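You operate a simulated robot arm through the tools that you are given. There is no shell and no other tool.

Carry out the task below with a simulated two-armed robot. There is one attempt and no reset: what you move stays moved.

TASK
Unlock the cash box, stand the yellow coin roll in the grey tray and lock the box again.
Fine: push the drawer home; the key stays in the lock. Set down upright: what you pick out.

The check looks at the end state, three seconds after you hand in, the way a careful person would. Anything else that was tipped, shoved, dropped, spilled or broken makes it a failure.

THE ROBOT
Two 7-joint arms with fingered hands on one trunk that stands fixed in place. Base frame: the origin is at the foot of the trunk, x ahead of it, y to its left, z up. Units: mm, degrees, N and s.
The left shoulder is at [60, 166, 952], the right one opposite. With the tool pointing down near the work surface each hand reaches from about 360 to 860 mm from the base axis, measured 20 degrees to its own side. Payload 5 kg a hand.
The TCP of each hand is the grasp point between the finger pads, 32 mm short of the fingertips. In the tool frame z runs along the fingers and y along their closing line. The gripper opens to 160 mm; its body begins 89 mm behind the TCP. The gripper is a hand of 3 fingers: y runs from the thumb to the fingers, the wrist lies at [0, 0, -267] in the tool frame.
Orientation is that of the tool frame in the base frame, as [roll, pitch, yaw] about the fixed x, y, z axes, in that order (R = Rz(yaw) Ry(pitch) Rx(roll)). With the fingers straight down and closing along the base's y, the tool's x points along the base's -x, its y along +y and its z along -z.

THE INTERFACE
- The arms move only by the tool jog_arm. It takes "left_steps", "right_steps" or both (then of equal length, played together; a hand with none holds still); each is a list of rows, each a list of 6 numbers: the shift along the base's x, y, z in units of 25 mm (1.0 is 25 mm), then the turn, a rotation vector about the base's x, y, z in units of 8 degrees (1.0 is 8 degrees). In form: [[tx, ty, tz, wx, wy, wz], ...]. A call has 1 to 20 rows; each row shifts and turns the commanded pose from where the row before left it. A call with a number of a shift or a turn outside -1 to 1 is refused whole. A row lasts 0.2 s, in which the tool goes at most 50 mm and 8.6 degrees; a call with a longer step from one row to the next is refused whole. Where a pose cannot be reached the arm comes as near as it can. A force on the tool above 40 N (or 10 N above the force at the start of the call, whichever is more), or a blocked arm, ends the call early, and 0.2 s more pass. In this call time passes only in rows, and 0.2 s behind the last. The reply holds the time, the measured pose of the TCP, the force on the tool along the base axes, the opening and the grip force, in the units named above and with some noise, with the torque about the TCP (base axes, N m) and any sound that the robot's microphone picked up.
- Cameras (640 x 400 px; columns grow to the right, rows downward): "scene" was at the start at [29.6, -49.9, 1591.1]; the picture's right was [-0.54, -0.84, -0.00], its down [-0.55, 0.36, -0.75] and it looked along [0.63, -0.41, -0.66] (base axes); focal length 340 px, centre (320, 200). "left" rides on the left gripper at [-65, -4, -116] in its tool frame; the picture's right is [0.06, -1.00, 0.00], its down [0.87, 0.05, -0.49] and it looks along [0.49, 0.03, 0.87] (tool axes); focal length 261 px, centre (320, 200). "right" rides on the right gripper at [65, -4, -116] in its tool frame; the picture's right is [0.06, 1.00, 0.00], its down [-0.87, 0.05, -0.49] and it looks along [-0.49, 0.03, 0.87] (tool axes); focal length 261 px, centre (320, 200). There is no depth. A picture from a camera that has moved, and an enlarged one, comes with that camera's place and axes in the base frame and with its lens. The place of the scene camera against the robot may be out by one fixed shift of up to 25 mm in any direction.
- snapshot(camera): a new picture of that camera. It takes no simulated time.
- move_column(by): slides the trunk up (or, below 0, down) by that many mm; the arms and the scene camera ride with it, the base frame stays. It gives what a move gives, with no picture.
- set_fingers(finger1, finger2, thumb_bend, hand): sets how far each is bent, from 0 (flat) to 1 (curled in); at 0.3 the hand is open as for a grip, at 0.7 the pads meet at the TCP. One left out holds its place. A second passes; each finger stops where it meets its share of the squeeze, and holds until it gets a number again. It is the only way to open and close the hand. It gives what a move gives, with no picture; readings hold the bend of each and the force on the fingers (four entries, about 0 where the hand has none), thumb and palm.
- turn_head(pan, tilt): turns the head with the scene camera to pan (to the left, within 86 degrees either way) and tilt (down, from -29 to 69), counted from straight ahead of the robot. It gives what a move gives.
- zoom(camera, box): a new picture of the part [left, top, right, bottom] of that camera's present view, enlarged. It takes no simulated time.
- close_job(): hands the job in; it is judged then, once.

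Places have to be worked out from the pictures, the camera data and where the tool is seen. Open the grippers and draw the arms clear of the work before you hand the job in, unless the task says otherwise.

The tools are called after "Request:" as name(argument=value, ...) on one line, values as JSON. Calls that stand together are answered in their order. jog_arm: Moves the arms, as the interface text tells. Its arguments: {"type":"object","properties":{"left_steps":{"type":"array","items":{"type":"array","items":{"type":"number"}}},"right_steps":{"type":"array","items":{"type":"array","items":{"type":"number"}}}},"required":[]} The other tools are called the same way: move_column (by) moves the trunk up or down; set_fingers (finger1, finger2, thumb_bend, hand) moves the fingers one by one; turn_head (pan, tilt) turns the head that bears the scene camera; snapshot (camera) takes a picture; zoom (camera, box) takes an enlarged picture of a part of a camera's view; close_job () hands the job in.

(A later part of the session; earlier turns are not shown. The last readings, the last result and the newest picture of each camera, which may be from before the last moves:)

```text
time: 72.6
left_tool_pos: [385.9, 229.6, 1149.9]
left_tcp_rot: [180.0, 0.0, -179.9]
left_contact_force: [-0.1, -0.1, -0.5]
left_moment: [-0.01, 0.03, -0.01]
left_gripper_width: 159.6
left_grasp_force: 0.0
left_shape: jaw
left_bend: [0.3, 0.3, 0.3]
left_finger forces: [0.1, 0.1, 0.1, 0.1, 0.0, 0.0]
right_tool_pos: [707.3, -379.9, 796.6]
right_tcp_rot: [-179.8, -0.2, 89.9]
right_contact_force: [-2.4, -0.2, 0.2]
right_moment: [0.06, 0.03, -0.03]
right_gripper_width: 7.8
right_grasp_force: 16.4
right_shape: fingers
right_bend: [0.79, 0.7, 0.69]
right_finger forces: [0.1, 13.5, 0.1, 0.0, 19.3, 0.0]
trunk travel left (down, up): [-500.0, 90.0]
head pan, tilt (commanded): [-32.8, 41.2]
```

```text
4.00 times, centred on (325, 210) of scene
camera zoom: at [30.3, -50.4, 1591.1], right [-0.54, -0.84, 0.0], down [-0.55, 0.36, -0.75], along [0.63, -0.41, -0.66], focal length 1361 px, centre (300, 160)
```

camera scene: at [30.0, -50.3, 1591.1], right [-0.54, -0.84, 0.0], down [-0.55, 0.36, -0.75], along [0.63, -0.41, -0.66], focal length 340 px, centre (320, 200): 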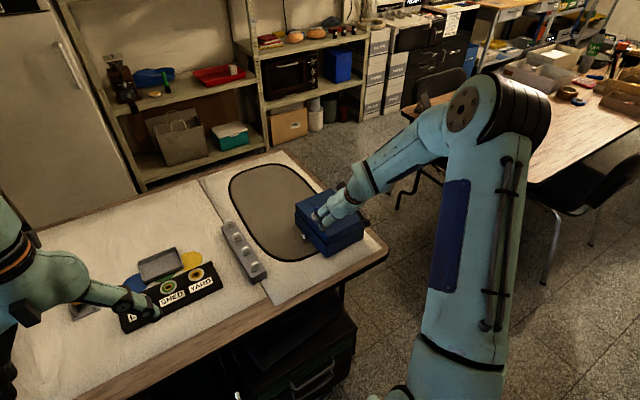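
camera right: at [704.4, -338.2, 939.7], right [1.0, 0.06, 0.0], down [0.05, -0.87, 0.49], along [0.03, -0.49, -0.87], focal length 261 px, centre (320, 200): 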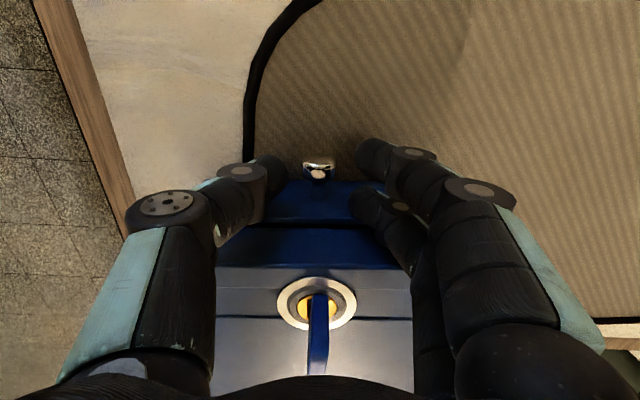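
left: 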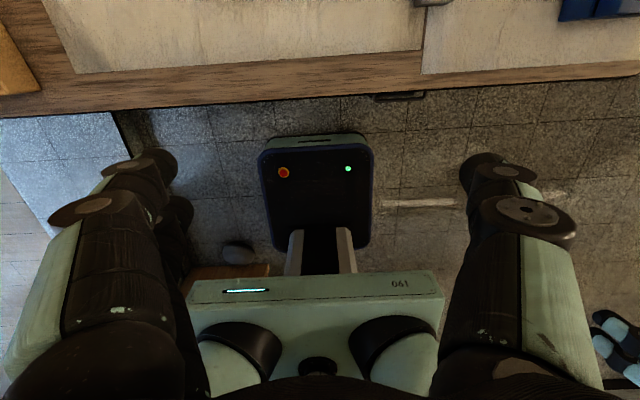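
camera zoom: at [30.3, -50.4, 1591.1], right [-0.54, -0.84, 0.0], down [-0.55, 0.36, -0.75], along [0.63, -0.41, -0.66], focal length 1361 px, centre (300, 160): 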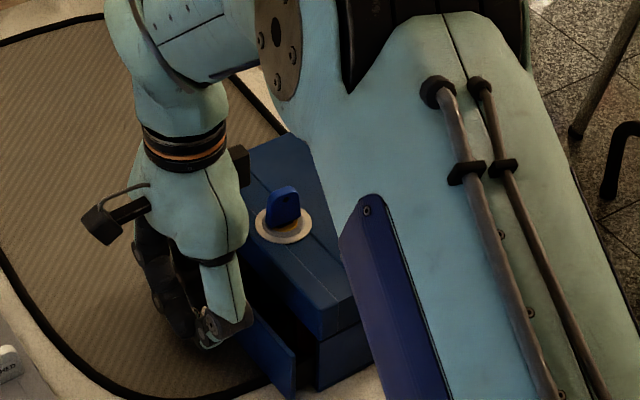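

The drawer slides out easily and the box stays put. I pull another 50 mm in +y.

Request:
jog_arm(right_steps=[[0, 0.4, 0, 0, 0, 0], [0, 0.4, 0, 0, 0, 0], [0, 0.4, 0, 0, 0, 0], [0, 0.4, 0, 0, 0, 0], [0, 0.4, 0, 0, 0, 0]])

Request:
zoom(camera="right", box=[200, 130, 440, 300])

Request:
zoom(camera="scene", box=[255, 170, 375, 270])

```text
time: 73.8
left_tool_pos: [385.5, 231.0, 1150.6]
left_tcp_rot: [-180.0, 0.1, 180.0]
left_contact_force: [-0.4, -0.1, -0.6]
left_moment: [0.01, 0.0, 0.01]
left_gripper_width: 160.1
left_grasp_force: 0.1
left_shape: jaw
left_bend: [0.3, 0.3, 0.3]
left_finger forces: [0.0, 0.1, 0.0, 0.0, 0.1, 0.0]
right_tool_pos: [707.3, -328.8, 797.2]
right_tcp_rot: [-179.7, -0.2, 89.9]
right_contact_force: [-2.7, 0.1, 0.5]
right_moment: [0.04, 0.04, 0.0]
right_gripper_width: 7.8
right_grasp_force: 17.0
right_shape: fingers
right_bend: [0.79, 0.7, 0.69]
right_finger forces: [0.0, 13.9, 0.0, 0.0, 19.2, 0.1]
trunk travel left (down, up): [-500.0, 90.0]
head pan, tilt (commanded): [-32.8, 41.2]
```

```text
2.35 times, centred on (320, 215) of right
camera zoom: at [704.2, -264.2, 912.1], right [1.0, 0.06, 0.0], down [0.05, -0.87, 0.49], along [0.03, -0.49, -0.87], focal length 613 px, centre (320, 165)
```

zoom: 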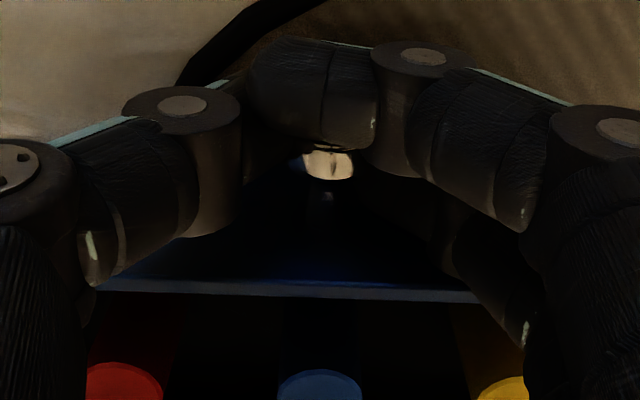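

```text
4.00 times, centred on (315, 220) of scene
camera zoom: at [30.3, -50.3, 1591.1], right [-0.54, -0.84, 0.0], down [-0.55, 0.36, -0.75], along [0.63, -0.41, -0.66], focal length 1361 px, centre (340, 120)
```

zoom: 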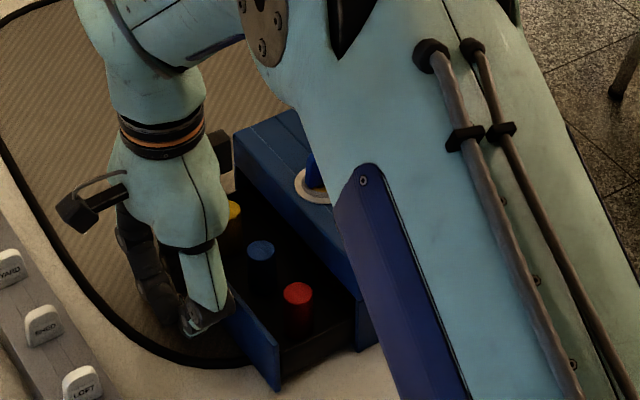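

The drawer is out 72 mm with three standing rolls: red (x≈659), blue (x≈712), yellow (x≈763). I pull 20 mm more to get room behind the rolls.

Request:
jog_arm(right_steps=[[0, 0.3, 0, 0, 0, 0], [0, 0.3, 0, 0, 0, 0], [0, 0.2, 0, 0, 0, 0]])

Request:
zoom(camera="right", box=[200, 130, 440, 300])

```text
time: 74.6
left_tool_pos: [385.5, 229.2, 1149.3]
left_tcp_rot: [-179.9, 0.0, 180.0]
left_contact_force: [-0.5, 1.1, -0.2]
left_moment: [0.03, -0.03, 0.01]
left_gripper_width: 159.9
left_grasp_force: 0.1
left_shape: jaw
left_bend: [0.3, 0.3, 0.3]
left_finger forces: [0.1, 0.0, 0.0, 0.0, 0.0, 0.1]
right_tool_pos: [708.3, -309.3, 797.2]
right_tcp_rot: [-179.8, -0.3, 89.9]
right_contact_force: [-2.4, -0.8, 0.0]
right_moment: [0.01, 0.04, -0.04]
right_gripper_width: 7.5
right_grasp_force: 17.2
right_shape: fingers
right_bend: [0.79, 0.7, 0.69]
right_finger forces: [0.0, 14.2, 0.1, 0.0, 19.3, 0.1]
trunk travel left (down, up): [-500.0, 90.0]
head pan, tilt (commanded): [-32.8, 41.2]
```

```text
2.35 times, centred on (320, 215) of right
camera zoom: at [704.4, -244.5, 912.0], right [1.0, 0.06, 0.0], down [0.05, -0.87, 0.49], along [0.03, -0.49, -0.87], focal length 613 px, centre (320, 165)
```

zoom: 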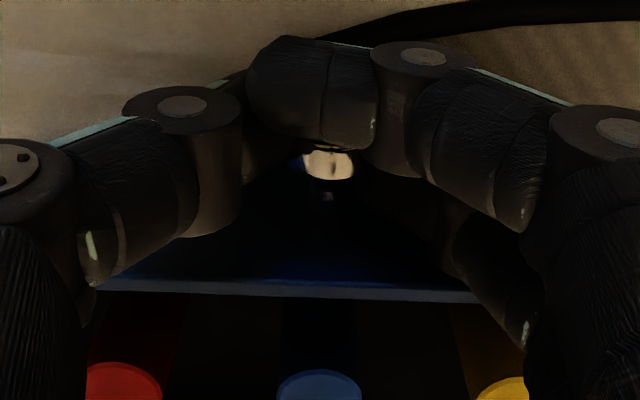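

The drawer is ~92 mm out with the rolls standing. I release the knob and raise the hand straight up to view the rolls.

Request:
set_fingers(hand="right", finger1=0.6, finger2=0.6, thumb_bend=0.6)

Request:
jog_arm(right_steps=[[0, 0, 0.6, 0, 0, 0], [0, 0, 1, 0, 0, 0], [0, 0, 1, 0, 0, 0], [0, 0, 1, 0, 0, 0], [0, 0, 1, 0, 0, 0], [0, 0, 1, 0, 0, 0]])

Request:
snapshot(camera="right")

Request:
zoom(camera="scene", box=[255, 170, 375, 270])

```text
time: 75.6
left_tool_pos: [386.2, 230.1, 1149.7]
left_tcp_rot: [-180.0, -0.1, -180.0]
left_contact_force: [0.5, -0.1, -0.1]
left_moment: [-0.03, 0.01, 0.0]
left_gripper_width: 159.8
left_grasp_force: 0.0
left_shape: jaw
left_bend: [0.3, 0.3, 0.3]
left_finger forces: [0.1, 0.0, 0.0, 0.1, 0.1, 0.0]
right_tool_pos: [707.4, -307.9, 797.0]
right_tcp_rot: [-179.8, -0.1, 89.9]
right_contact_force: [0.0, 0.5, 0.0]
right_moment: [-0.02, 0.03, -0.02]
right_gripper_width: 46.9
right_grasp_force: 0.0
right_shape: fingers
right_bend: [0.6, 0.6, 0.6]
right_finger forces: [0.1, 0.1, 0.0, 0.1, 0.1, 0.0]
trunk travel left (down, up): [-500.0, 90.0]
head pan, tilt (commanded): [-32.8, 41.2]
```

```text
time: 77.0
left_tool_pos: [385.3, 229.0, 1151.4]
left_tcp_rot: [180.0, 0.0, -180.0]
left_contact_force: [-0.4, -0.1, 0.2]
left_moment: [0.01, 0.01, 0.0]
left_gripper_width: 159.8
left_grasp_force: 0.0
left_shape: jaw
left_bend: [0.3, 0.3, 0.3]
left_finger forces: [0.1, 0.0, 0.0, 0.1, 0.0, 0.0]
right_tool_pos: [707.4, -306.9, 937.9]
right_tcp_rot: [-179.8, -0.1, 89.9]
right_contact_force: [-0.5, 0.3, 0.1]
right_moment: [0.03, -0.02, 0.0]
right_gripper_width: 46.7
right_grasp_force: 0.0
right_shape: fingers
right_bend: [0.6, 0.6, 0.6]
right_finger forces: [0.0, 0.0, 0.0, 0.0, 0.0, 0.0]
trunk travel left (down, up): [-500.0, 90.0]
head pan, tilt (commanded): [-32.8, 41.2]
```

```text
taken
camera right: at [703.5, -243.8, 1053.2], right [1.0, 0.06, 0.0], down [0.05, -0.87, 0.49], along [0.03, -0.49, -0.87], focal length 261 px, centre (320, 200)
```

right: 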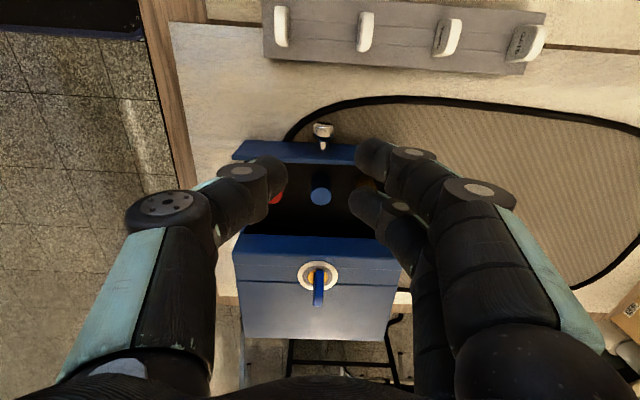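

```text
4.00 times, centred on (315, 220) of scene
camera zoom: at [29.3, -50.0, 1591.1], right [-0.54, -0.84, 0.0], down [-0.55, 0.36, -0.75], along [0.63, -0.41, -0.66], focal length 1361 px, centre (340, 120)
```

zoom: 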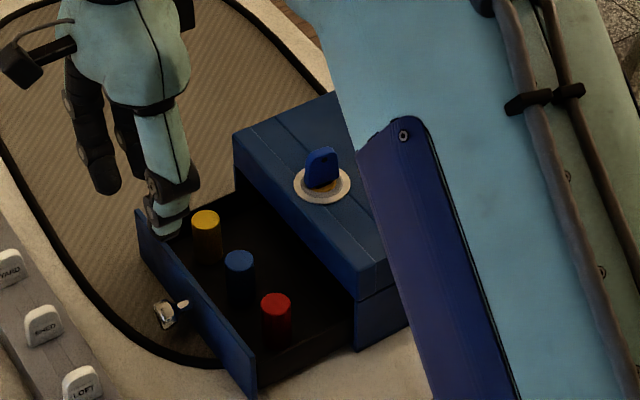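

Three rolls stand in the drawer: yellow (far), blue, red. I rotate the hand back to yaw 0 high above the drawer, to pick the yellow roll with fingers closing along y (front gap side and lid side).

Request:
jog_arm(right_steps=[[-0.05, -0.26, 0.1, 0, 0, 0.94], [-0.05, -0.26, 0.1, 0, 0, 0.94], [-0.05, -0.26, 0, 0, 0, 0.94], [-0.05, -0.26, 0, 0, 0, 0.94], [-0.05, -0.26, 0, 0, 0, 0.94], [-0.05, -0.26, 0, 0, 0, 0.94], [-0.05, -0.26, 0, 0, 0, 0.94], [-0.05, -0.26, 0, 0, 0, 0.94], [-0.05, -0.26, 0, 0, 0, 0.94], [-0.05, -0.26, 0, 0, 0, 0.94], [-0.05, -0.26, 0, 0, 0, 0.94], [-0.05, -0.26, 0, 0, 0, 0.9]])

Request:
snapshot(camera="right")

Request:
zoom(camera="right", box=[260, 100, 440, 220])

```text
time: 79.6
left_tool_pos: [386.2, 229.8, 1149.1]
left_tcp_rot: [180.0, 0.0, -179.9]
left_contact_force: [0.3, -0.3, 0.3]
left_moment: [0.01, 0.0, 0.0]
left_gripper_width: 160.1
left_grasp_force: 0.1
left_shape: jaw
left_bend: [0.3, 0.3, 0.3]
left_finger forces: [0.0, 0.0, 0.0, 0.0, 0.0, 0.0]
right_tool_pos: [693.6, -387.1, 942.0]
right_tcp_rot: [-179.9, -0.1, 179.9]
right_contact_force: [-1.0, 0.1, 0.1]
right_moment: [-0.01, 0.0, -0.01]
right_gripper_width: 47.1
right_grasp_force: 0.1
right_shape: fingers
right_bend: [0.6, 0.6, 0.6]
right_finger forces: [0.0, 0.0, 0.1, 0.1, 0.0, 0.0]
trunk travel left (down, up): [-500.0, 90.0]
head pan, tilt (commanded): [-32.8, 41.2]
```

```text
taken
camera right: at [628.3, -391.4, 1057.3], right [-0.06, 1.0, 0.0], down [0.87, 0.05, 0.49], along [0.49, 0.03, -0.87], focal length 261 px, centre (320, 200)
```

right: 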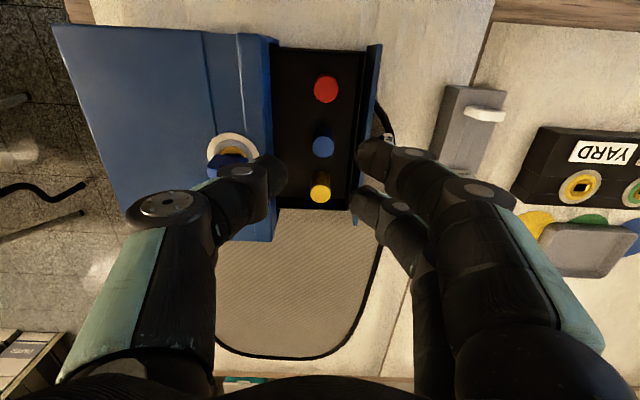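

```text
3.33 times, centred on (350, 160) of right
camera zoom: at [628.3, -391.4, 1057.3], right [-0.06, 1.0, 0.0], down [0.87, 0.05, 0.49], along [0.49, 0.03, -0.87], focal length 869 px, centre (220, 333)
```

zoom: 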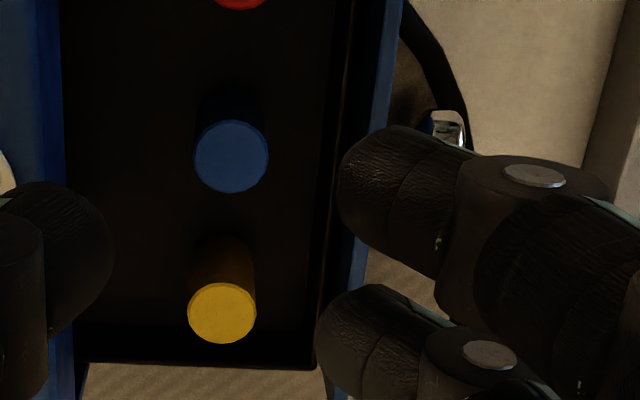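

Yellow's top centre is at ≈ [767, −382, 795], diameter 23 mm, close to the drawer's far wall. The tray lies around x 811–897, y −52…62, near the reach limit, so I'll pick with the hand at yaw +15° and tilted 12° forward, and keep that orientation for placing so the roll stays upright. I preset the fingers and move to hover.

Request:
set_fingers(hand="right", finger1=0.635, finger2=0.635, thumb_bend=0.635)

Request:
jog_arm(right_steps=[[0.7, 0.04, 0, 0, 0, 0.94], [0.7, 0.04, 0, 0, 0, 0.94], [0.7, 0.04, -0.5, 0.195, -0.725, 0], [0.66, 0.04, -0.8, 0.195, -0.725, 0], [0, 0, -0.8, 0, 0, 0], [0, 0, -0.6, 0, 0, 0]])

Request:
snapshot(camera="right")

Request:
zoom(camera="right", box=[250, 110, 410, 230])

Request:
zoom(camera="scene", box=[255, 150, 375, 270])

```text
time: 80.6
left_tool_pos: [386.1, 229.6, 1149.9]
left_tcp_rot: [-179.9, 0.0, -180.0]
left_contact_force: [-0.5, -0.5, 0.7]
left_moment: [0.0, 0.02, -0.01]
left_gripper_width: 160.0
left_grasp_force: 0.0
left_shape: jaw
left_bend: [0.3, 0.3, 0.3]
left_finger forces: [0.1, 0.1, 0.0, 0.1, 0.0, 0.0]
right_tool_pos: [692.9, -386.5, 942.0]
right_tcp_rot: [-179.9, -0.2, 179.9]
right_contact_force: [0.6, 0.4, -0.1]
right_moment: [0.03, 0.01, 0.0]
right_gripper_width: 36.8
right_grasp_force: 0.1
right_shape: fingers
right_bend: [0.63, 0.63, 0.63]
right_finger forces: [0.0, 0.0, 0.0, 0.0, 0.0, 0.0]
trunk travel left (down, up): [-500.0, 90.0]
head pan, tilt (commanded): [-32.8, 41.2]
```

```text
time: 82.0
left_tool_pos: [386.4, 229.1, 1150.5]
left_tcp_rot: [179.9, 0.1, -180.0]
left_contact_force: [0.3, 0.3, 0.1]
left_moment: [-0.03, -0.03, 0.0]
left_gripper_width: 159.9
left_grasp_force: 0.1
left_shape: jaw
left_bend: [0.3, 0.3, 0.3]
left_finger forces: [0.0, 0.0, 0.0, 0.0, 0.0, 0.1]
right_tool_pos: [762.5, -382.5, 874.2]
right_tcp_rot: [-179.8, 11.9, -165.2]
right_contact_force: [0.1, -0.7, -1.0]
right_moment: [0.0, 0.0, -0.01]
right_gripper_width: 37.0
right_grasp_force: 0.1
right_shape: fingers
right_bend: [0.63, 0.63, 0.63]
right_finger forces: [0.0, 0.0, 0.0, 0.0, 0.0, 0.0]
trunk travel left (down, up): [-500.0, 90.0]
head pan, tilt (commanded): [-32.8, 41.2]
```

```text
taken
camera right: at [678.7, -409.5, 973.3], right [-0.31, 0.95, -0.02], down [0.71, 0.25, 0.66], along [0.63, 0.2, -0.75], focal length 261 px, centre (320, 200)
```

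right: 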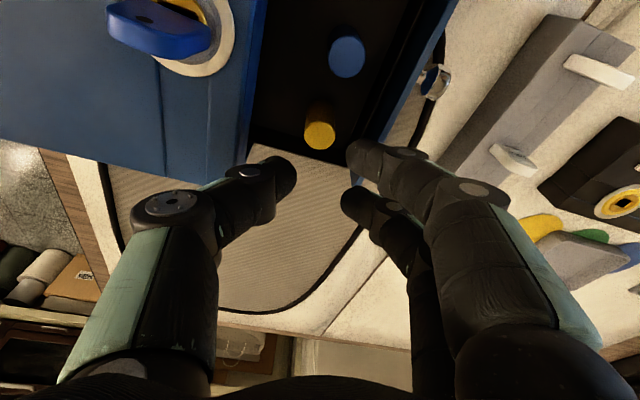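

```text
3.33 times, centred on (330, 170) of right
camera zoom: at [678.7, -409.5, 973.3], right [-0.31, 0.95, -0.02], down [0.71, 0.25, 0.66], along [0.63, 0.2, -0.75], focal length 869 px, centre (287, 300)
```

zoom: 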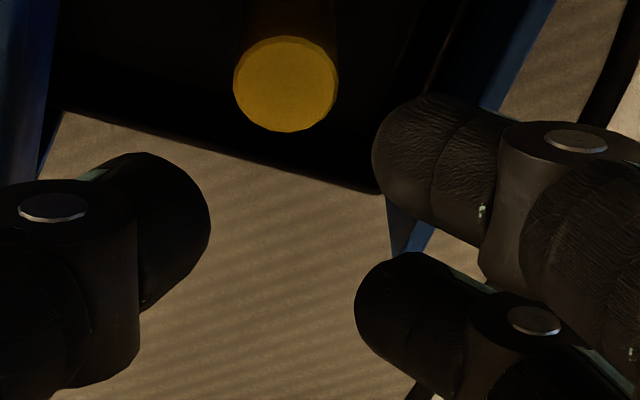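

```text
3.33 times, centred on (315, 210) of scene
camera zoom: at [29.9, -50.3, 1591.1], right [-0.54, -0.84, 0.0], down [-0.55, 0.36, -0.75], along [0.63, -0.41, -0.66], focal length 1134 px, centre (337, 167)
```

zoom: 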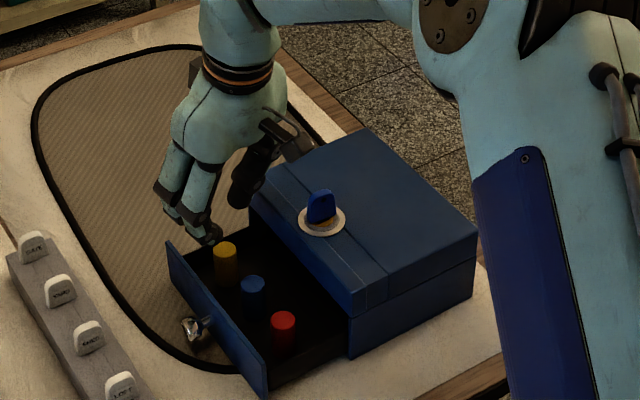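

From this tilted view the yellow roll is again at ≈ [766.8, −382.7], well centred between thumb and fingers. I lower vertically to z ≈ 830 and check the clearances.

Request:
jog_arm(right_steps=[[0, 0, -0.9, 0, 0, 0], [0, 0, -0.9, 0, 0, 0]])

Request:
zoom(camera="right", box=[250, 110, 410, 230])

Request:
zoom(camera="scene", box=[270, 180, 340, 250])

```text
time: 82.6
left_tool_pos: [386.0, 231.0, 1151.4]
left_tcp_rot: [179.9, 0.0, -179.9]
left_contact_force: [-1.1, -0.3, -0.6]
left_moment: [-0.01, 0.03, -0.02]
left_gripper_width: 160.1
left_grasp_force: 0.0
left_shape: jaw
left_bend: [0.3, 0.3, 0.3]
left_finger forces: [0.0, 0.1, 0.0, 0.1, 0.1, 0.0]
right_tool_pos: [763.1, -379.3, 829.4]
right_tcp_rot: [-179.9, 12.0, -165.0]
right_contact_force: [0.3, 5.0, 6.3]
right_moment: [-0.28, -0.03, 0.05]
right_gripper_width: 34.5
right_grasp_force: 3.0
right_shape: fingers
right_bend: [0.63, 0.63, 0.64]
right_finger forces: [0.1, 0.0, 0.0, 0.1, 6.7, 0.1]
trunk travel left (down, up): [-500.0, 90.0]
head pan, tilt (commanded): [-32.8, 41.2]
```

```text
3.33 times, centred on (330, 170) of right
camera zoom: at [679.4, -406.6, 929.7], right [-0.32, 0.95, -0.02], down [0.71, 0.25, 0.66], along [0.63, 0.2, -0.75], focal length 869 px, centre (287, 300)
```

zoom: 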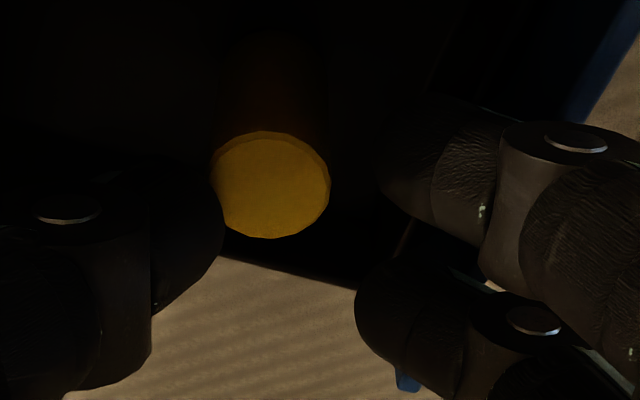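

```text
5.71 times, centred on (305, 215) of scene
camera zoom: at [29.2, -49.1, 1591.3], right [-0.54, -0.84, 0.0], down [-0.55, 0.36, -0.75], along [0.63, -0.41, -0.66], focal length 1945 px, centre (406, 114)
```

zoom: 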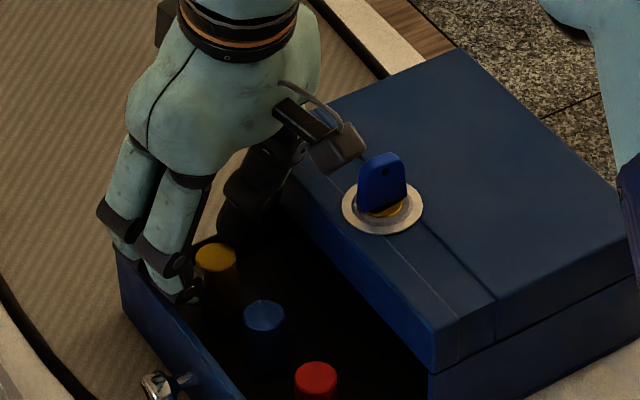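

The thumb's outer knuckle touched the lid edge (6.7 N), because the hand is wide above the tips. I need the drawer about 22 mm further out. I raise, untilt, and return to the knob with yaw −90°.

Request:
jog_arm(right_steps=[[0, 0, 1, 0, 0, 0], [0, 0, 1, 0, 0, 0], [0, 0.1, 0.8, 0, 0, 0], [0, 0.1, 0, -0.195, 0.725, 0], [0, 0.1, 0, -0.195, 0.725, 0]])

Request:
jog_arm(right_steps=[[-0.155, 0.18, 0, 0, 0, -0.94], [-0.155, 0.18, 0, 0, 0, -0.94], [-0.155, 0.18, 0, 0, 0, -0.94], [-0.155, 0.18, 0, 0, 0, -0.94], [-0.155, 0.18, 0, 0, 0, -0.94], [-0.155, 0.18, 0, 0, 0, -0.94], [-0.155, 0.18, 0, 0, 0, -0.94], [-0.155, 0.18, 0, 0, 0, -0.94], [-0.155, 0.18, 0, 0, 0, -0.94], [-0.155, 0.18, 0, 0, 0, -0.94], [-0.155, 0.18, 0, 0, 0, -0.94], [-0.155, 0.18, 0, 0, 0, -0.94], [-0.155, 0.18, 0, 0, 0, -0.94], [-0.155, 0.18, 0, 0, 0, -0.9]])

Request:
zoom(camera="right", box=[220, 80, 440, 220])

```text
time: 83.8
left_tool_pos: [386.5, 230.7, 1150.6]
left_tcp_rot: [180.0, 0.0, 180.0]
left_contact_force: [-0.8, -0.2, 0.7]
left_moment: [0.03, 0.0, -0.03]
left_gripper_width: 159.8
left_grasp_force: 0.1
left_shape: jaw
left_bend: [0.3, 0.3, 0.3]
left_finger forces: [0.0, 0.0, 0.0, 0.1, 0.1, 0.0]
right_tool_pos: [762.5, -375.1, 899.0]
right_tcp_rot: [-179.8, -0.2, -165.1]
right_contact_force: [-0.1, 0.8, 0.4]
right_moment: [0.0, 0.01, 0.01]
right_gripper_width: 36.4
right_grasp_force: 0.0
right_shape: fingers
right_bend: [0.63, 0.63, 0.63]
right_finger forces: [0.0, 0.1, 0.0, 0.0, 0.0, 0.0]
trunk travel left (down, up): [-500.0, 90.0]
head pan, tilt (commanded): [-32.8, 41.2]
```

```text
time: 86.8
left_tool_pos: [385.7, 230.3, 1149.9]
left_tcp_rot: [180.0, 0.1, -180.0]
left_contact_force: [-0.6, -0.2, 0.1]
left_moment: [0.02, 0.0, 0.03]
left_gripper_width: 159.6
left_grasp_force: 0.0
left_shape: jaw
left_bend: [0.3, 0.3, 0.3]
left_finger forces: [0.0, 0.0, 0.1, 0.0, 0.0, 0.0]
right_tool_pos: [708.4, -311.6, 900.3]
right_tcp_rot: [-179.7, -0.1, 89.7]
right_contact_force: [0.6, -0.1, 0.5]
right_moment: [-0.03, 0.01, 0.02]
right_gripper_width: 36.5
right_grasp_force: 0.1
right_shape: fingers
right_bend: [0.63, 0.63, 0.63]
right_finger forces: [0.0, 0.1, 0.0, 0.1, 0.0, 0.0]
trunk travel left (down, up): [-500.0, 90.0]
head pan, tilt (commanded): [-32.8, 41.2]
```

```text
2.86 times, centred on (330, 150) of right
camera zoom: at [703.8, -247.7, 1015.3], right [1.0, 0.06, 0.0], down [0.05, -0.87, 0.49], along [0.03, -0.49, -0.87], focal length 745 px, centre (291, 343)
```

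zoom: 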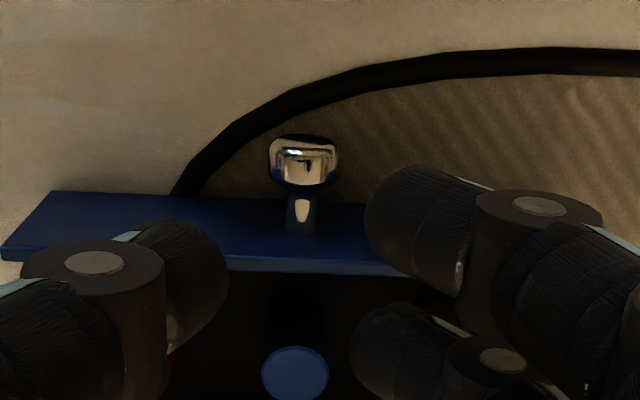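

The knob head is at ≈ [711, −316, 769]. I lower over it as before to TCP ≈ [710.5, −308.5, 797] and grip.

Request:
jog_arm(right_steps=[[0.09, 0.12, -0.8, 0, 0, 0], [0, 0, -0.9, 0, 0, 0], [0, 0, -0.9, 0, 0, 0], [0, 0, -0.9, 0, 0, 0], [0, 0, -0.62, 0, 0, 0]])

Request:
set_fingers(hand="right", finger1=0.8, finger2=0.8, thumb_bend=0.8)

Request:
zoom(camera="right", box=[200, 130, 440, 300])

```text
time: 88.0
left_tool_pos: [385.4, 229.3, 1150.2]
left_tcp_rot: [-180.0, 0.0, 180.0]
left_contact_force: [-0.8, -0.4, -0.2]
left_moment: [0.01, 0.0, -0.03]
left_gripper_width: 160.0
left_grasp_force: 0.0
left_shape: jaw
left_bend: [0.3, 0.3, 0.3]
left_finger forces: [0.1, 0.1, 0.1, 0.1, 0.0, 0.1]
right_tool_pos: [709.5, -309.2, 795.2]
right_tcp_rot: [-179.8, -0.1, 89.9]
right_contact_force: [-0.8, 0.6, -0.1]
right_moment: [0.0, -0.01, 0.02]
right_gripper_width: 36.1
right_grasp_force: 0.1
right_shape: fingers
right_bend: [0.63, 0.63, 0.63]
right_finger forces: [0.0, 0.0, 0.0, 0.0, 0.1, 0.0]
trunk travel left (down, up): [-500.0, 90.0]
head pan, tilt (commanded): [-32.8, 41.2]
```

```text
time: 89.0
left_tool_pos: [386.9, 230.0, 1149.6]
left_tcp_rot: [-180.0, 0.0, 180.0]
left_contact_force: [-0.6, -0.6, 0.1]
left_moment: [-0.02, 0.0, 0.0]
left_gripper_width: 159.9
left_grasp_force: 0.0
left_shape: jaw
left_bend: [0.3, 0.3, 0.3]
left_finger forces: [0.1, 0.0, 0.0, 0.0, 0.0, 0.1]
right_tool_pos: [709.8, -309.6, 795.5]
right_tcp_rot: [-179.7, -0.1, 89.9]
right_contact_force: [-2.7, -1.6, 0.6]
right_moment: [-0.02, -0.05, 0.02]
right_gripper_width: 7.2
right_grasp_force: 16.7
right_shape: fingers
right_bend: [0.79, 0.69, 0.69]
right_finger forces: [0.0, 12.6, 0.1, 0.1, 20.0, 0.0]
trunk travel left (down, up): [-500.0, 90.0]
head pan, tilt (commanded): [-32.8, 41.2]
```

```text
2.35 times, centred on (320, 215) of right
camera zoom: at [705.7, -245.4, 911.1], right [1.0, 0.06, 0.0], down [0.06, -0.87, 0.49], along [0.03, -0.49, -0.87], focal length 613 px, centre (320, 165)
```

zoom: 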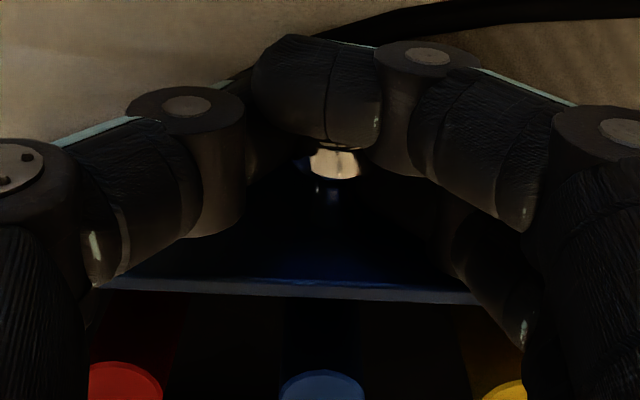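

Gripped again. I pull a further 22 mm in small steps, watching for the end stop.

Request:
jog_arm(right_steps=[[0, 0.22, 0, 0, 0, 0], [0, 0.22, 0, 0, 0, 0], [0, 0.22, 0, 0, 0, 0], [0, 0.22, 0, 0, 0, 0]])

Request:
zoom(camera="right", box=[200, 130, 440, 300])

Request:
zoom(camera="scene", box=[235, 170, 355, 270])

```text
time: 90.0
left_tool_pos: [387.2, 228.5, 1150.1]
left_tcp_rot: [-180.0, -0.1, 179.9]
left_contact_force: [0.8, -0.2, -0.8]
left_moment: [-0.02, 0.02, 0.03]
left_gripper_width: 159.7
left_grasp_force: 0.1
left_shape: jaw
left_bend: [0.3, 0.3, 0.3]
left_finger forces: [0.0, 0.1, 0.0, 0.0, 0.0, 0.0]
right_tool_pos: [710.3, -288.1, 795.5]
right_tcp_rot: [-179.8, -0.2, 89.7]
right_contact_force: [-0.7, -7.2, -0.5]
right_moment: [-0.11, 0.01, -0.11]
right_gripper_width: 6.2
right_grasp_force: 18.1
right_shape: fingers
right_bend: [0.79, 0.68, 0.71]
right_finger forces: [0.0, 16.9, 0.0, 0.0, 18.9, 0.0]
trunk travel left (down, up): [-500.0, 90.0]
head pan, tilt (commanded): [-32.8, 41.2]
```

```text
2.35 times, centred on (320, 215) of right
camera zoom: at [706.5, -224.2, 911.2], right [1.0, 0.06, 0.0], down [0.05, -0.87, 0.49], along [0.03, -0.49, -0.87], focal length 613 px, centre (320, 165)
```

zoom: 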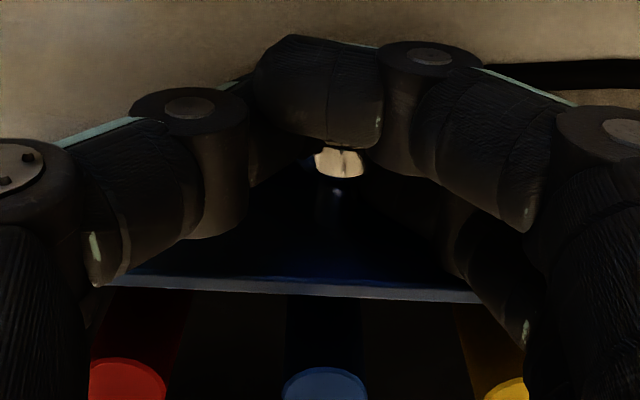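

```text
4.00 times, centred on (295, 220) of scene
camera zoom: at [30.5, -51.4, 1591.0], right [-0.54, -0.84, 0.0], down [-0.55, 0.36, -0.75], along [0.63, -0.41, -0.66], focal length 1361 px, centre (420, 120)
```

zoom: 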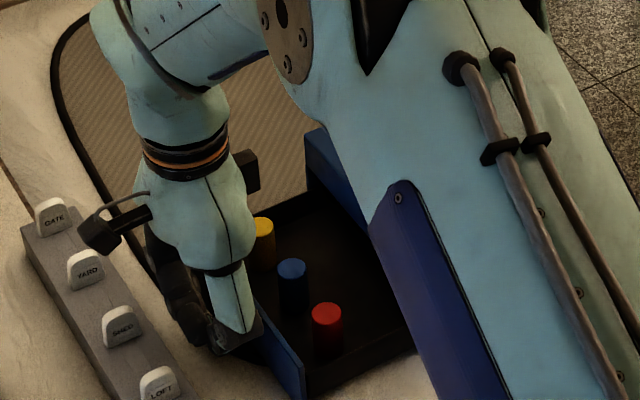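

Fy = −7 N now, so the drawer has reached its stop near 110 mm. I ease back 2 mm, release, raise, and re-measure.

Request:
jog_arm(right_steps=[[0, -0.08, 0, 0, 0, 0]])

Request:
set_fingers(hand="right", finger1=0.63, finger2=0.63, thumb_bend=0.63)

Request:
jog_arm(right_steps=[[0, 0, 0.6, 0, 0, 0], [0, 0, 1, 0, 0, 0], [0, 0, 1, 0, 0, 0], [0, 0, 1, 0, 0, 0], [0, 0, 1, 0, 0, 0], [0, 0, 1, 0, 0, 0]])

Request:
snapshot(camera="right")

```text
time: 90.4
left_tool_pos: [385.8, 230.8, 1150.8]
left_tcp_rot: [-180.0, 0.0, -179.9]
left_contact_force: [-1.0, -0.1, 0.7]
left_moment: [-0.02, 0.03, 0.02]
left_gripper_width: 160.0
left_grasp_force: 0.0
left_shape: jaw
left_bend: [0.3, 0.3, 0.3]
left_finger forces: [0.1, 0.1, 0.1, 0.0, 0.1, 0.0]
right_tool_pos: [711.3, -287.1, 796.7]
right_tcp_rot: [-179.7, -0.2, 90.0]
right_contact_force: [-0.1, 1.1, 0.7]
right_moment: [0.03, 0.0, -0.04]
right_gripper_width: 6.2
right_grasp_force: 17.0
right_shape: fingers
right_bend: [0.79, 0.68, 0.71]
right_finger forces: [0.1, 13.3, 0.1, 0.1, 20.0, 0.0]
trunk travel left (down, up): [-500.0, 90.0]
head pan, tilt (commanded): [-32.8, 41.2]
```

```text
time: 91.4
left_tool_pos: [386.0, 229.3, 1150.1]
left_tcp_rot: [-179.9, 0.0, -180.0]
left_contact_force: [0.8, 0.2, -0.2]
left_moment: [0.01, 0.02, 0.0]
left_gripper_width: 159.9
left_grasp_force: 0.0
left_shape: jaw
left_bend: [0.3, 0.3, 0.3]
left_finger forces: [0.0, 0.0, 0.0, 0.1, 0.0, 0.1]
right_tool_pos: [710.2, -289.7, 797.1]
right_tcp_rot: [-179.9, -0.2, 89.8]
right_contact_force: [0.5, -0.4, 0.0]
right_moment: [-0.02, -0.03, 0.02]
right_gripper_width: 35.5
right_grasp_force: 0.5
right_shape: fingers
right_bend: [0.63, 0.63, 0.63]
right_finger forces: [0.0, 0.8, 0.0, 0.0, 0.0, 0.1]
trunk travel left (down, up): [-500.0, 90.0]
head pan, tilt (commanded): [-32.8, 41.2]
```

```text
time: 92.8
left_tool_pos: [385.4, 230.0, 1150.0]
left_tcp_rot: [179.9, -0.1, -180.0]
left_contact_force: [-0.1, -0.3, 0.3]
left_moment: [0.01, -0.02, 0.01]
left_gripper_width: 159.9
left_grasp_force: 0.0
left_shape: jaw
left_bend: [0.3, 0.3, 0.3]
left_finger forces: [0.1, 0.1, 0.0, 0.0, 0.0, 0.0]
right_tool_pos: [710.0, -288.9, 936.2]
right_tcp_rot: [-179.8, -0.1, 89.8]
right_contact_force: [0.1, 0.8, 0.9]
right_moment: [0.0, 0.01, 0.0]
right_gripper_width: 35.6
right_grasp_force: 0.0
right_shape: fingers
right_bend: [0.63, 0.63, 0.63]
right_finger forces: [0.0, 0.1, 0.0, 0.0, 0.1, 0.0]
trunk travel left (down, up): [-500.0, 90.0]
head pan, tilt (commanded): [-32.8, 41.2]
```

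```text
taken
camera right: at [706.3, -224.7, 1052.0], right [1.0, 0.06, 0.0], down [0.06, -0.87, 0.49], along [0.03, -0.49, -0.87], focal length 261 px, centre (320, 200)
```

right: 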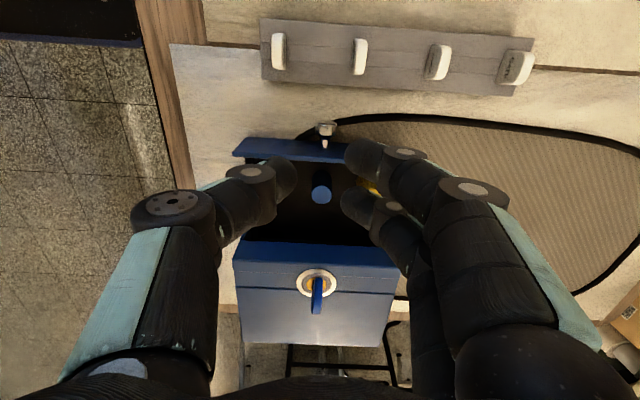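

The drawer stop was at ~100 mm and the last few mm dragged the box ~10 mm in +y (I'll push it back when closing). Given the hand's width, I'll pinch the yellow roll with finger1 and thumb only (finger2 curled away). I rotate to yaw ≈ +20° above the drawer and look.

Request:
jog_arm(right_steps=[[0.09, -0.21, 0, 0, 0, 0.92], [0.09, -0.21, 0, 0, 0, 0.92], [0.09, -0.21, 0, 0, 0, 0.92], [0.09, -0.21, 0, 0, 0, 0.92], [0.09, -0.21, 0, 0, 0, 0.92], [0.09, -0.21, 0, 0, 0, 0.92], [0.09, -0.21, 0, 0, 0, 0.92], [0.09, -0.21, 0, 0, 0, 0.92], [0.09, -0.21, 0, 0, 0, 0.92], [0.09, -0.21, 0, 0, 0, 0.92], [0.09, -0.21, 0, 0, 0, 0.92], [0.09, -0.21, 0, 0, 0, 0.92], [0.09, -0.21, 0, 0, 0, 0.92], [0.09, -0.21, 0, 0, 0, 0.92], [0.09, -0.21, 0, 0, 0, 0.92]])

Request:
set_fingers(hand="right", finger1=0.64, finger2=1.0, thumb_bend=0.64)

Request:
snapshot(camera="right")

Request:
zoom(camera="right", box=[240, 80, 420, 200])

Request:
zoom(camera="scene", box=[255, 130, 375, 250])

```text
time: 96.0
left_tool_pos: [385.6, 228.9, 1151.4]
left_tcp_rot: [-179.9, 0.1, -180.0]
left_contact_force: [0.6, 0.1, 0.2]
left_moment: [0.02, 0.0, -0.03]
left_gripper_width: 160.1
left_grasp_force: 0.1
left_shape: jaw
left_bend: [0.3, 0.3, 0.3]
left_finger forces: [0.1, 0.0, 0.0, 0.1, 0.0, 0.0]
right_tool_pos: [743.4, -367.3, 936.5]
right_tcp_rot: [-179.7, 0.0, -159.6]
right_contact_force: [-0.2, -0.1, 0.3]
right_moment: [-0.01, -0.01, 0.01]
right_gripper_width: 35.5
right_grasp_force: 0.1
right_shape: fingers
right_bend: [0.63, 0.63, 0.63]
right_finger forces: [0.1, 0.0, 0.0, 0.0, 0.0, 0.0]
trunk travel left (down, up): [-500.0, 90.0]
head pan, tilt (commanded): [-32.8, 41.2]
```

```text
time: 97.0
left_tool_pos: [385.3, 228.7, 1150.1]
left_tcp_rot: [180.0, 0.0, 179.9]
left_contact_force: [-0.1, 0.0, 0.1]
left_moment: [-0.02, 0.03, 0.02]
left_gripper_width: 159.9
left_grasp_force: 0.0
left_shape: jaw
left_bend: [0.3, 0.3, 0.3]
left_finger forces: [0.0, 0.1, 0.0, 0.0, 0.1, 0.0]
right_tool_pos: [742.3, -367.1, 936.3]
right_tcp_rot: [-179.8, -0.2, -159.7]
right_contact_force: [-0.4, 0.1, 1.2]
right_moment: [0.0, -0.03, 0.0]
right_gripper_width: 33.0
right_grasp_force: 0.0
right_shape: fingers
right_bend: [0.64, 1.0, 0.64]
right_finger forces: [0.0, 0.0, 0.0, 0.1, 0.1, 0.0]
trunk travel left (down, up): [-500.0, 90.0]
head pan, tilt (commanded): [-32.8, 41.2]
```

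```text
taken
camera right: at [683.3, -394.0, 1051.9], right [-0.4, 0.91, 0.0], down [0.8, 0.35, 0.49], along [0.45, 0.2, -0.87], focal length 261 px, centre (320, 200)
```

right: 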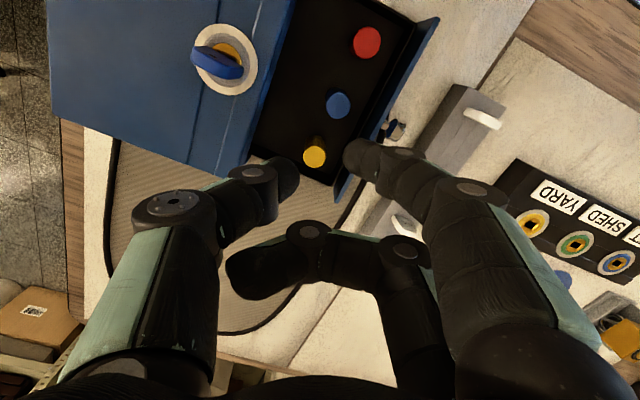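

```text
3.33 times, centred on (330, 140) of right
camera zoom: at [683.3, -394.0, 1051.9], right [-0.4, 0.91, 0.0], down [0.8, 0.35, 0.49], along [0.45, 0.2, -0.87], focal length 869 px, centre (287, 400)
```

zoom: 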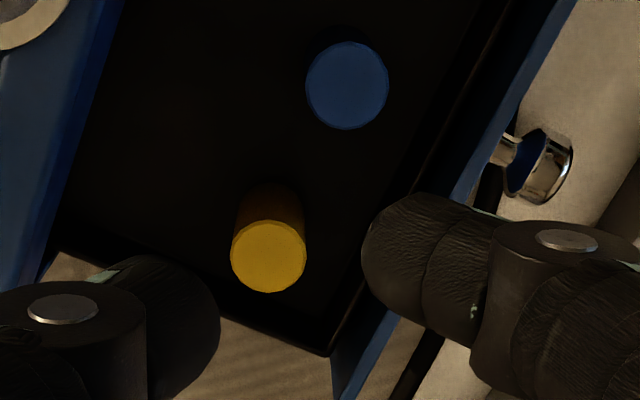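

```text
3.33 times, centred on (315, 190) of scene
camera zoom: at [29.7, -50.2, 1591.1], right [-0.54, -0.84, 0.0], down [-0.55, 0.36, -0.75], along [0.63, -0.41, -0.66], focal length 1134 px, centre (337, 233)
```

zoom: 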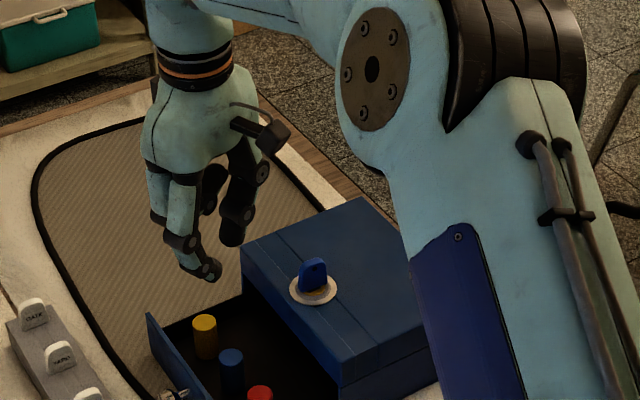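

Finger2 curls clear of the working area. The yellow roll is now at ≈ [770.8, −361.8], top 795. With yaw 22° and TCP offset 6.75 mm forward, finger1 and thumb tips lie on opposite sides of the roll; I narrow them to ±14 mm and hover at z ≈ 862.

Request:
set_fingers(hand="right", finger1=0.65, thumb_bend=0.65)

Request:
jog_arm(right_steps=[[0.7, 0.16, -0.4, 0, 0, 0.2], [0.69, 0.15, -0.8, 0, 0, 0], [0, 0, -0.9, 0, 0, 0], [0, 0, -0.9, 0, 0, 0]])

Request:
zoom(camera="right", box=[240, 100, 420, 220])

Request:
zoom(camera="scene", box=[255, 160, 345, 250])

```text
time: 98.0
left_tool_pos: [386.0, 230.4, 1151.1]
left_tcp_rot: [-180.0, -0.1, -180.0]
left_contact_force: [-0.2, -0.1, 0.3]
left_moment: [0.03, 0.02, 0.0]
left_gripper_width: 160.0
left_grasp_force: 0.2
left_shape: jaw
left_bend: [0.3, 0.3, 0.3]
left_finger forces: [0.1, 0.0, 0.1, 0.0, 0.0, 0.1]
right_tool_pos: [743.3, -367.6, 937.1]
right_tcp_rot: [-179.9, -0.3, -159.8]
right_contact_force: [0.1, -0.2, 0.2]
right_moment: [0.03, 0.0, 0.01]
right_gripper_width: 29.4
right_grasp_force: 0.1
right_shape: fingers
right_bend: [0.65, 1.0, 0.65]
right_finger forces: [0.0, 0.1, 0.1, 0.1, 0.0, 0.0]
trunk travel left (down, up): [-500.0, 90.0]
head pan, tilt (commanded): [-32.8, 41.2]
```

```text
time: 99.0
left_tool_pos: [386.7, 230.3, 1150.8]
left_tcp_rot: [-180.0, 0.1, 180.0]
left_contact_force: [-0.3, -0.8, 0.1]
left_moment: [0.01, 0.01, 0.01]
left_gripper_width: 159.9
left_grasp_force: 0.1
left_shape: jaw
left_bend: [0.3, 0.3, 0.3]
left_finger forces: [0.0, 0.0, 0.1, 0.1, 0.1, 0.0]
right_tool_pos: [776.6, -360.0, 861.1]
right_tcp_rot: [-179.9, -0.2, -158.1]
right_contact_force: [-0.1, 0.5, 0.1]
right_moment: [0.01, -0.01, -0.02]
right_gripper_width: 29.5
right_grasp_force: 0.1
right_shape: fingers
right_bend: [0.65, 1.0, 0.65]
right_finger forces: [0.1, 0.0, 0.0, 0.1, 0.0, 0.0]
trunk travel left (down, up): [-500.0, 90.0]
head pan, tilt (commanded): [-32.8, 41.2]
```

```text
3.33 times, centred on (330, 160) of right
camera zoom: at [718.6, -387.9, 976.6], right [-0.43, 0.9, 0.0], down [0.79, 0.38, 0.49], along [0.44, 0.21, -0.87], focal length 869 px, centre (287, 333)
```

zoom: 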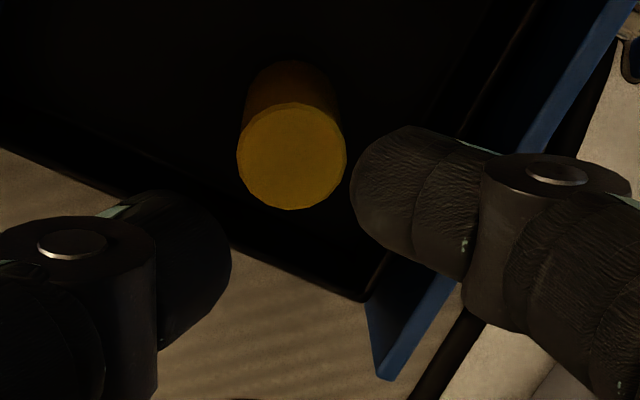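

```text
4.44 times, centred on (300, 205) of scene
camera zoom: at [30.2, -50.3, 1591.1], right [-0.54, -0.84, 0.0], down [-0.55, 0.36, -0.75], along [0.63, -0.41, -0.66], focal length 1513 px, centre (409, 178)
```

zoom: 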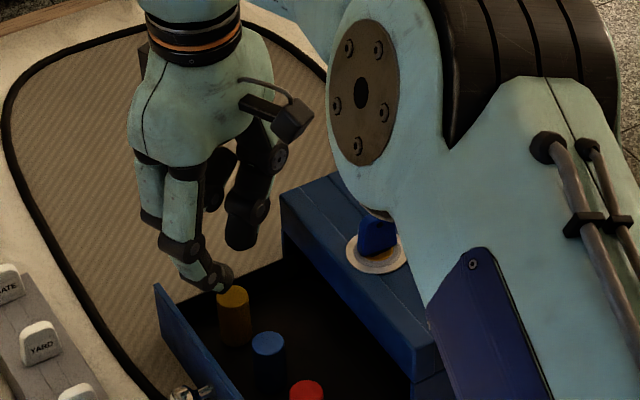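

The roll is centred within 0.5 mm between finger1 and thumb. I lower to z ≈ 836 first and check contact readings.

Request:
jog_arm(right_steps=[[0, 0, -0.5, 0, 0, 0], [0, 0, -0.5, 0, 0, 0]])

Request:
zoom(camera="right", box=[240, 100, 420, 220])

```text
time: 99.6
left_tool_pos: [386.1, 229.4, 1149.7]
left_tcp_rot: [-180.0, -0.1, -180.0]
left_contact_force: [-0.3, 0.4, -0.1]
left_moment: [0.02, 0.01, 0.01]
left_gripper_width: 160.0
left_grasp_force: 0.1
left_shape: jaw
left_bend: [0.3, 0.3, 0.3]
left_finger forces: [0.0, 0.0, 0.0, 0.0, 0.0, 0.1]
right_tool_pos: [776.5, -359.3, 836.4]
right_tcp_rot: [-179.8, -0.1, -158.1]
right_contact_force: [0.6, -0.3, 0.4]
right_moment: [-0.02, -0.03, 0.0]
right_gripper_width: 29.6
right_grasp_force: 0.1
right_shape: fingers
right_bend: [0.65, 1.0, 0.65]
right_finger forces: [0.1, 0.0, 0.1, 0.1, 0.0, 0.0]
trunk travel left (down, up): [-500.0, 90.0]
head pan, tilt (commanded): [-32.8, 41.2]
```

```text
3.33 times, centred on (330, 160) of right
camera zoom: at [718.9, -387.5, 951.7], right [-0.43, 0.9, 0.0], down [0.79, 0.38, 0.49], along [0.44, 0.21, -0.87], focal length 869 px, centre (287, 333)
```

zoom: 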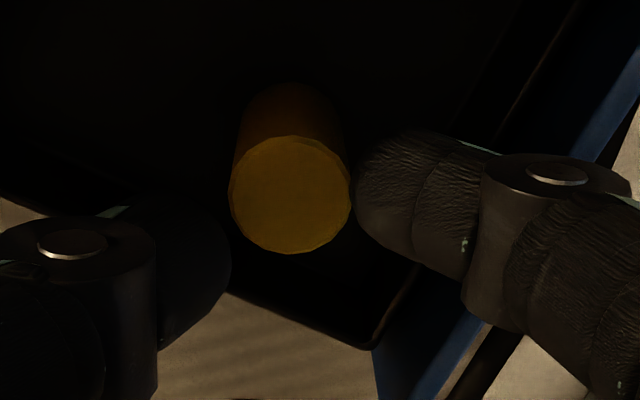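

No contact so far. I open both a hair (0.643) for clearance and lower in small steps to z ≈ 815.

Request:
set_fingers(hand="right", finger1=0.643, thumb_bend=0.643)

Request:
jog_arm(right_steps=[[0, 0, -0.3, 0, 0, 0], [0, 0, -0.3, 0, 0, 0], [0, 0, -0.24, 0, 0, 0]])

Request:
zoom(camera="right", box=[240, 120, 420, 240])

Request:
zoom(camera="scene", box=[255, 180, 335, 250])

```text
time: 100.6
left_tool_pos: [384.6, 230.7, 1150.7]
left_tcp_rot: [180.0, 0.0, 180.0]
left_contact_force: [-0.2, -1.2, -0.2]
left_moment: [0.03, 0.01, 0.01]
left_gripper_width: 159.8
left_grasp_force: 0.1
left_shape: jaw
left_bend: [0.3, 0.3, 0.3]
left_finger forces: [0.1, 0.0, 0.1, 0.1, 0.0, 0.1]
right_tool_pos: [777.4, -359.6, 836.6]
right_tcp_rot: [-179.8, -0.3, -158.1]
right_contact_force: [0.1, 0.4, -0.7]
right_moment: [-0.02, 0.01, 0.0]
right_gripper_width: 32.0
right_grasp_force: 0.0
right_shape: fingers
right_bend: [0.64, 1.0, 0.64]
right_finger forces: [0.0, 0.0, 0.0, 0.0, 0.0, 0.1]
trunk travel left (down, up): [-500.0, 90.0]
head pan, tilt (commanded): [-32.8, 41.2]
```

```text
time: 101.4
left_tool_pos: [386.7, 230.9, 1149.9]
left_tcp_rot: [-180.0, 0.1, -180.0]
left_contact_force: [0.0, -0.2, 0.6]
left_moment: [0.01, 0.02, -0.01]
left_gripper_width: 159.9
left_grasp_force: 0.1
left_shape: jaw
left_bend: [0.3, 0.3, 0.3]
left_finger forces: [0.0, 0.1, 0.1, 0.1, 0.0, 0.0]
right_tool_pos: [777.6, -359.3, 815.3]
right_tcp_rot: [-179.8, -0.3, -158.2]
right_contact_force: [-0.3, 0.6, -0.3]
right_moment: [-0.01, -0.02, 0.03]
right_gripper_width: 31.7
right_grasp_force: 0.0
right_shape: fingers
right_bend: [0.64, 1.0, 0.64]
right_finger forces: [0.1, 0.1, 0.0, 0.0, 0.1, 0.0]
trunk travel left (down, up): [-500.0, 90.0]
head pan, tilt (commanded): [-32.8, 41.2]
```

```text
3.33 times, centred on (330, 180) of right
camera zoom: at [718.6, -387.4, 930.7], right [-0.43, 0.9, 0.0], down [0.79, 0.38, 0.49], along [0.44, 0.21, -0.87], focal length 869 px, centre (287, 267)
```

zoom: 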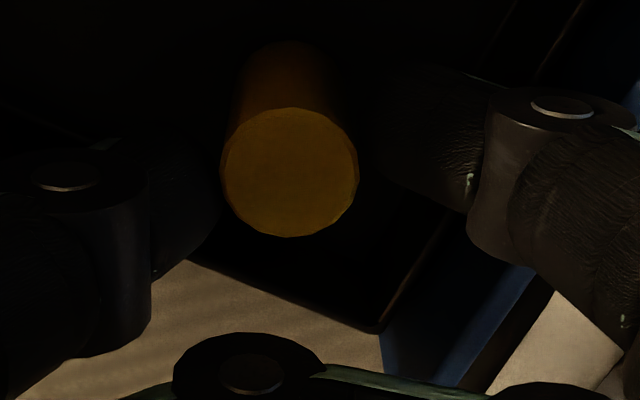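

```text
5.71 times, centred on (295, 215) of scene
camera zoom: at [29.8, -50.2, 1591.1], right [-0.54, -0.84, 0.0], down [-0.55, 0.36, -0.75], along [0.63, -0.41, -0.66], focal length 1945 px, centre (463, 114)
```

zoom: 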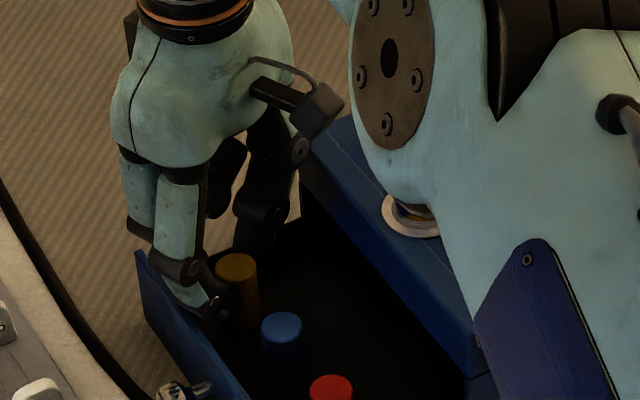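

No contact anywhere at z = 815. I go 4 mm deeper for a better hold, watching the readings.

Request:
jog_arm(right_steps=[[0, 0, -0.08, 0, 0, 0], [0, 0, -0.08, 0, 0, 0]])

```text
time: 102.0
left_tool_pos: [385.1, 230.4, 1150.6]
left_tcp_rot: [-180.0, -0.1, -179.9]
left_contact_force: [-0.1, -0.2, -0.6]
left_moment: [0.0, 0.02, 0.01]
left_gripper_width: 160.0
left_grasp_force: 0.0
left_shape: jaw
left_bend: [0.3, 0.3, 0.3]
left_finger forces: [0.0, 0.0, 0.0, 0.0, 0.0, 0.1]
right_tool_pos: [777.6, -359.5, 811.1]
right_tcp_rot: [-179.9, -0.1, -158.2]
right_contact_force: [-0.7, -0.5, 1.4]
right_moment: [0.03, 0.03, 0.03]
right_gripper_width: 32.2
right_grasp_force: 0.6
right_shape: fingers
right_bend: [0.64, 1.0, 0.64]
right_finger forces: [1.6, 0.1, 0.0, 0.1, 0.0, 0.0]
trunk travel left (down, up): [-500.0, 90.0]
head pan, tilt (commanded): [-32.8, 41.2]
```

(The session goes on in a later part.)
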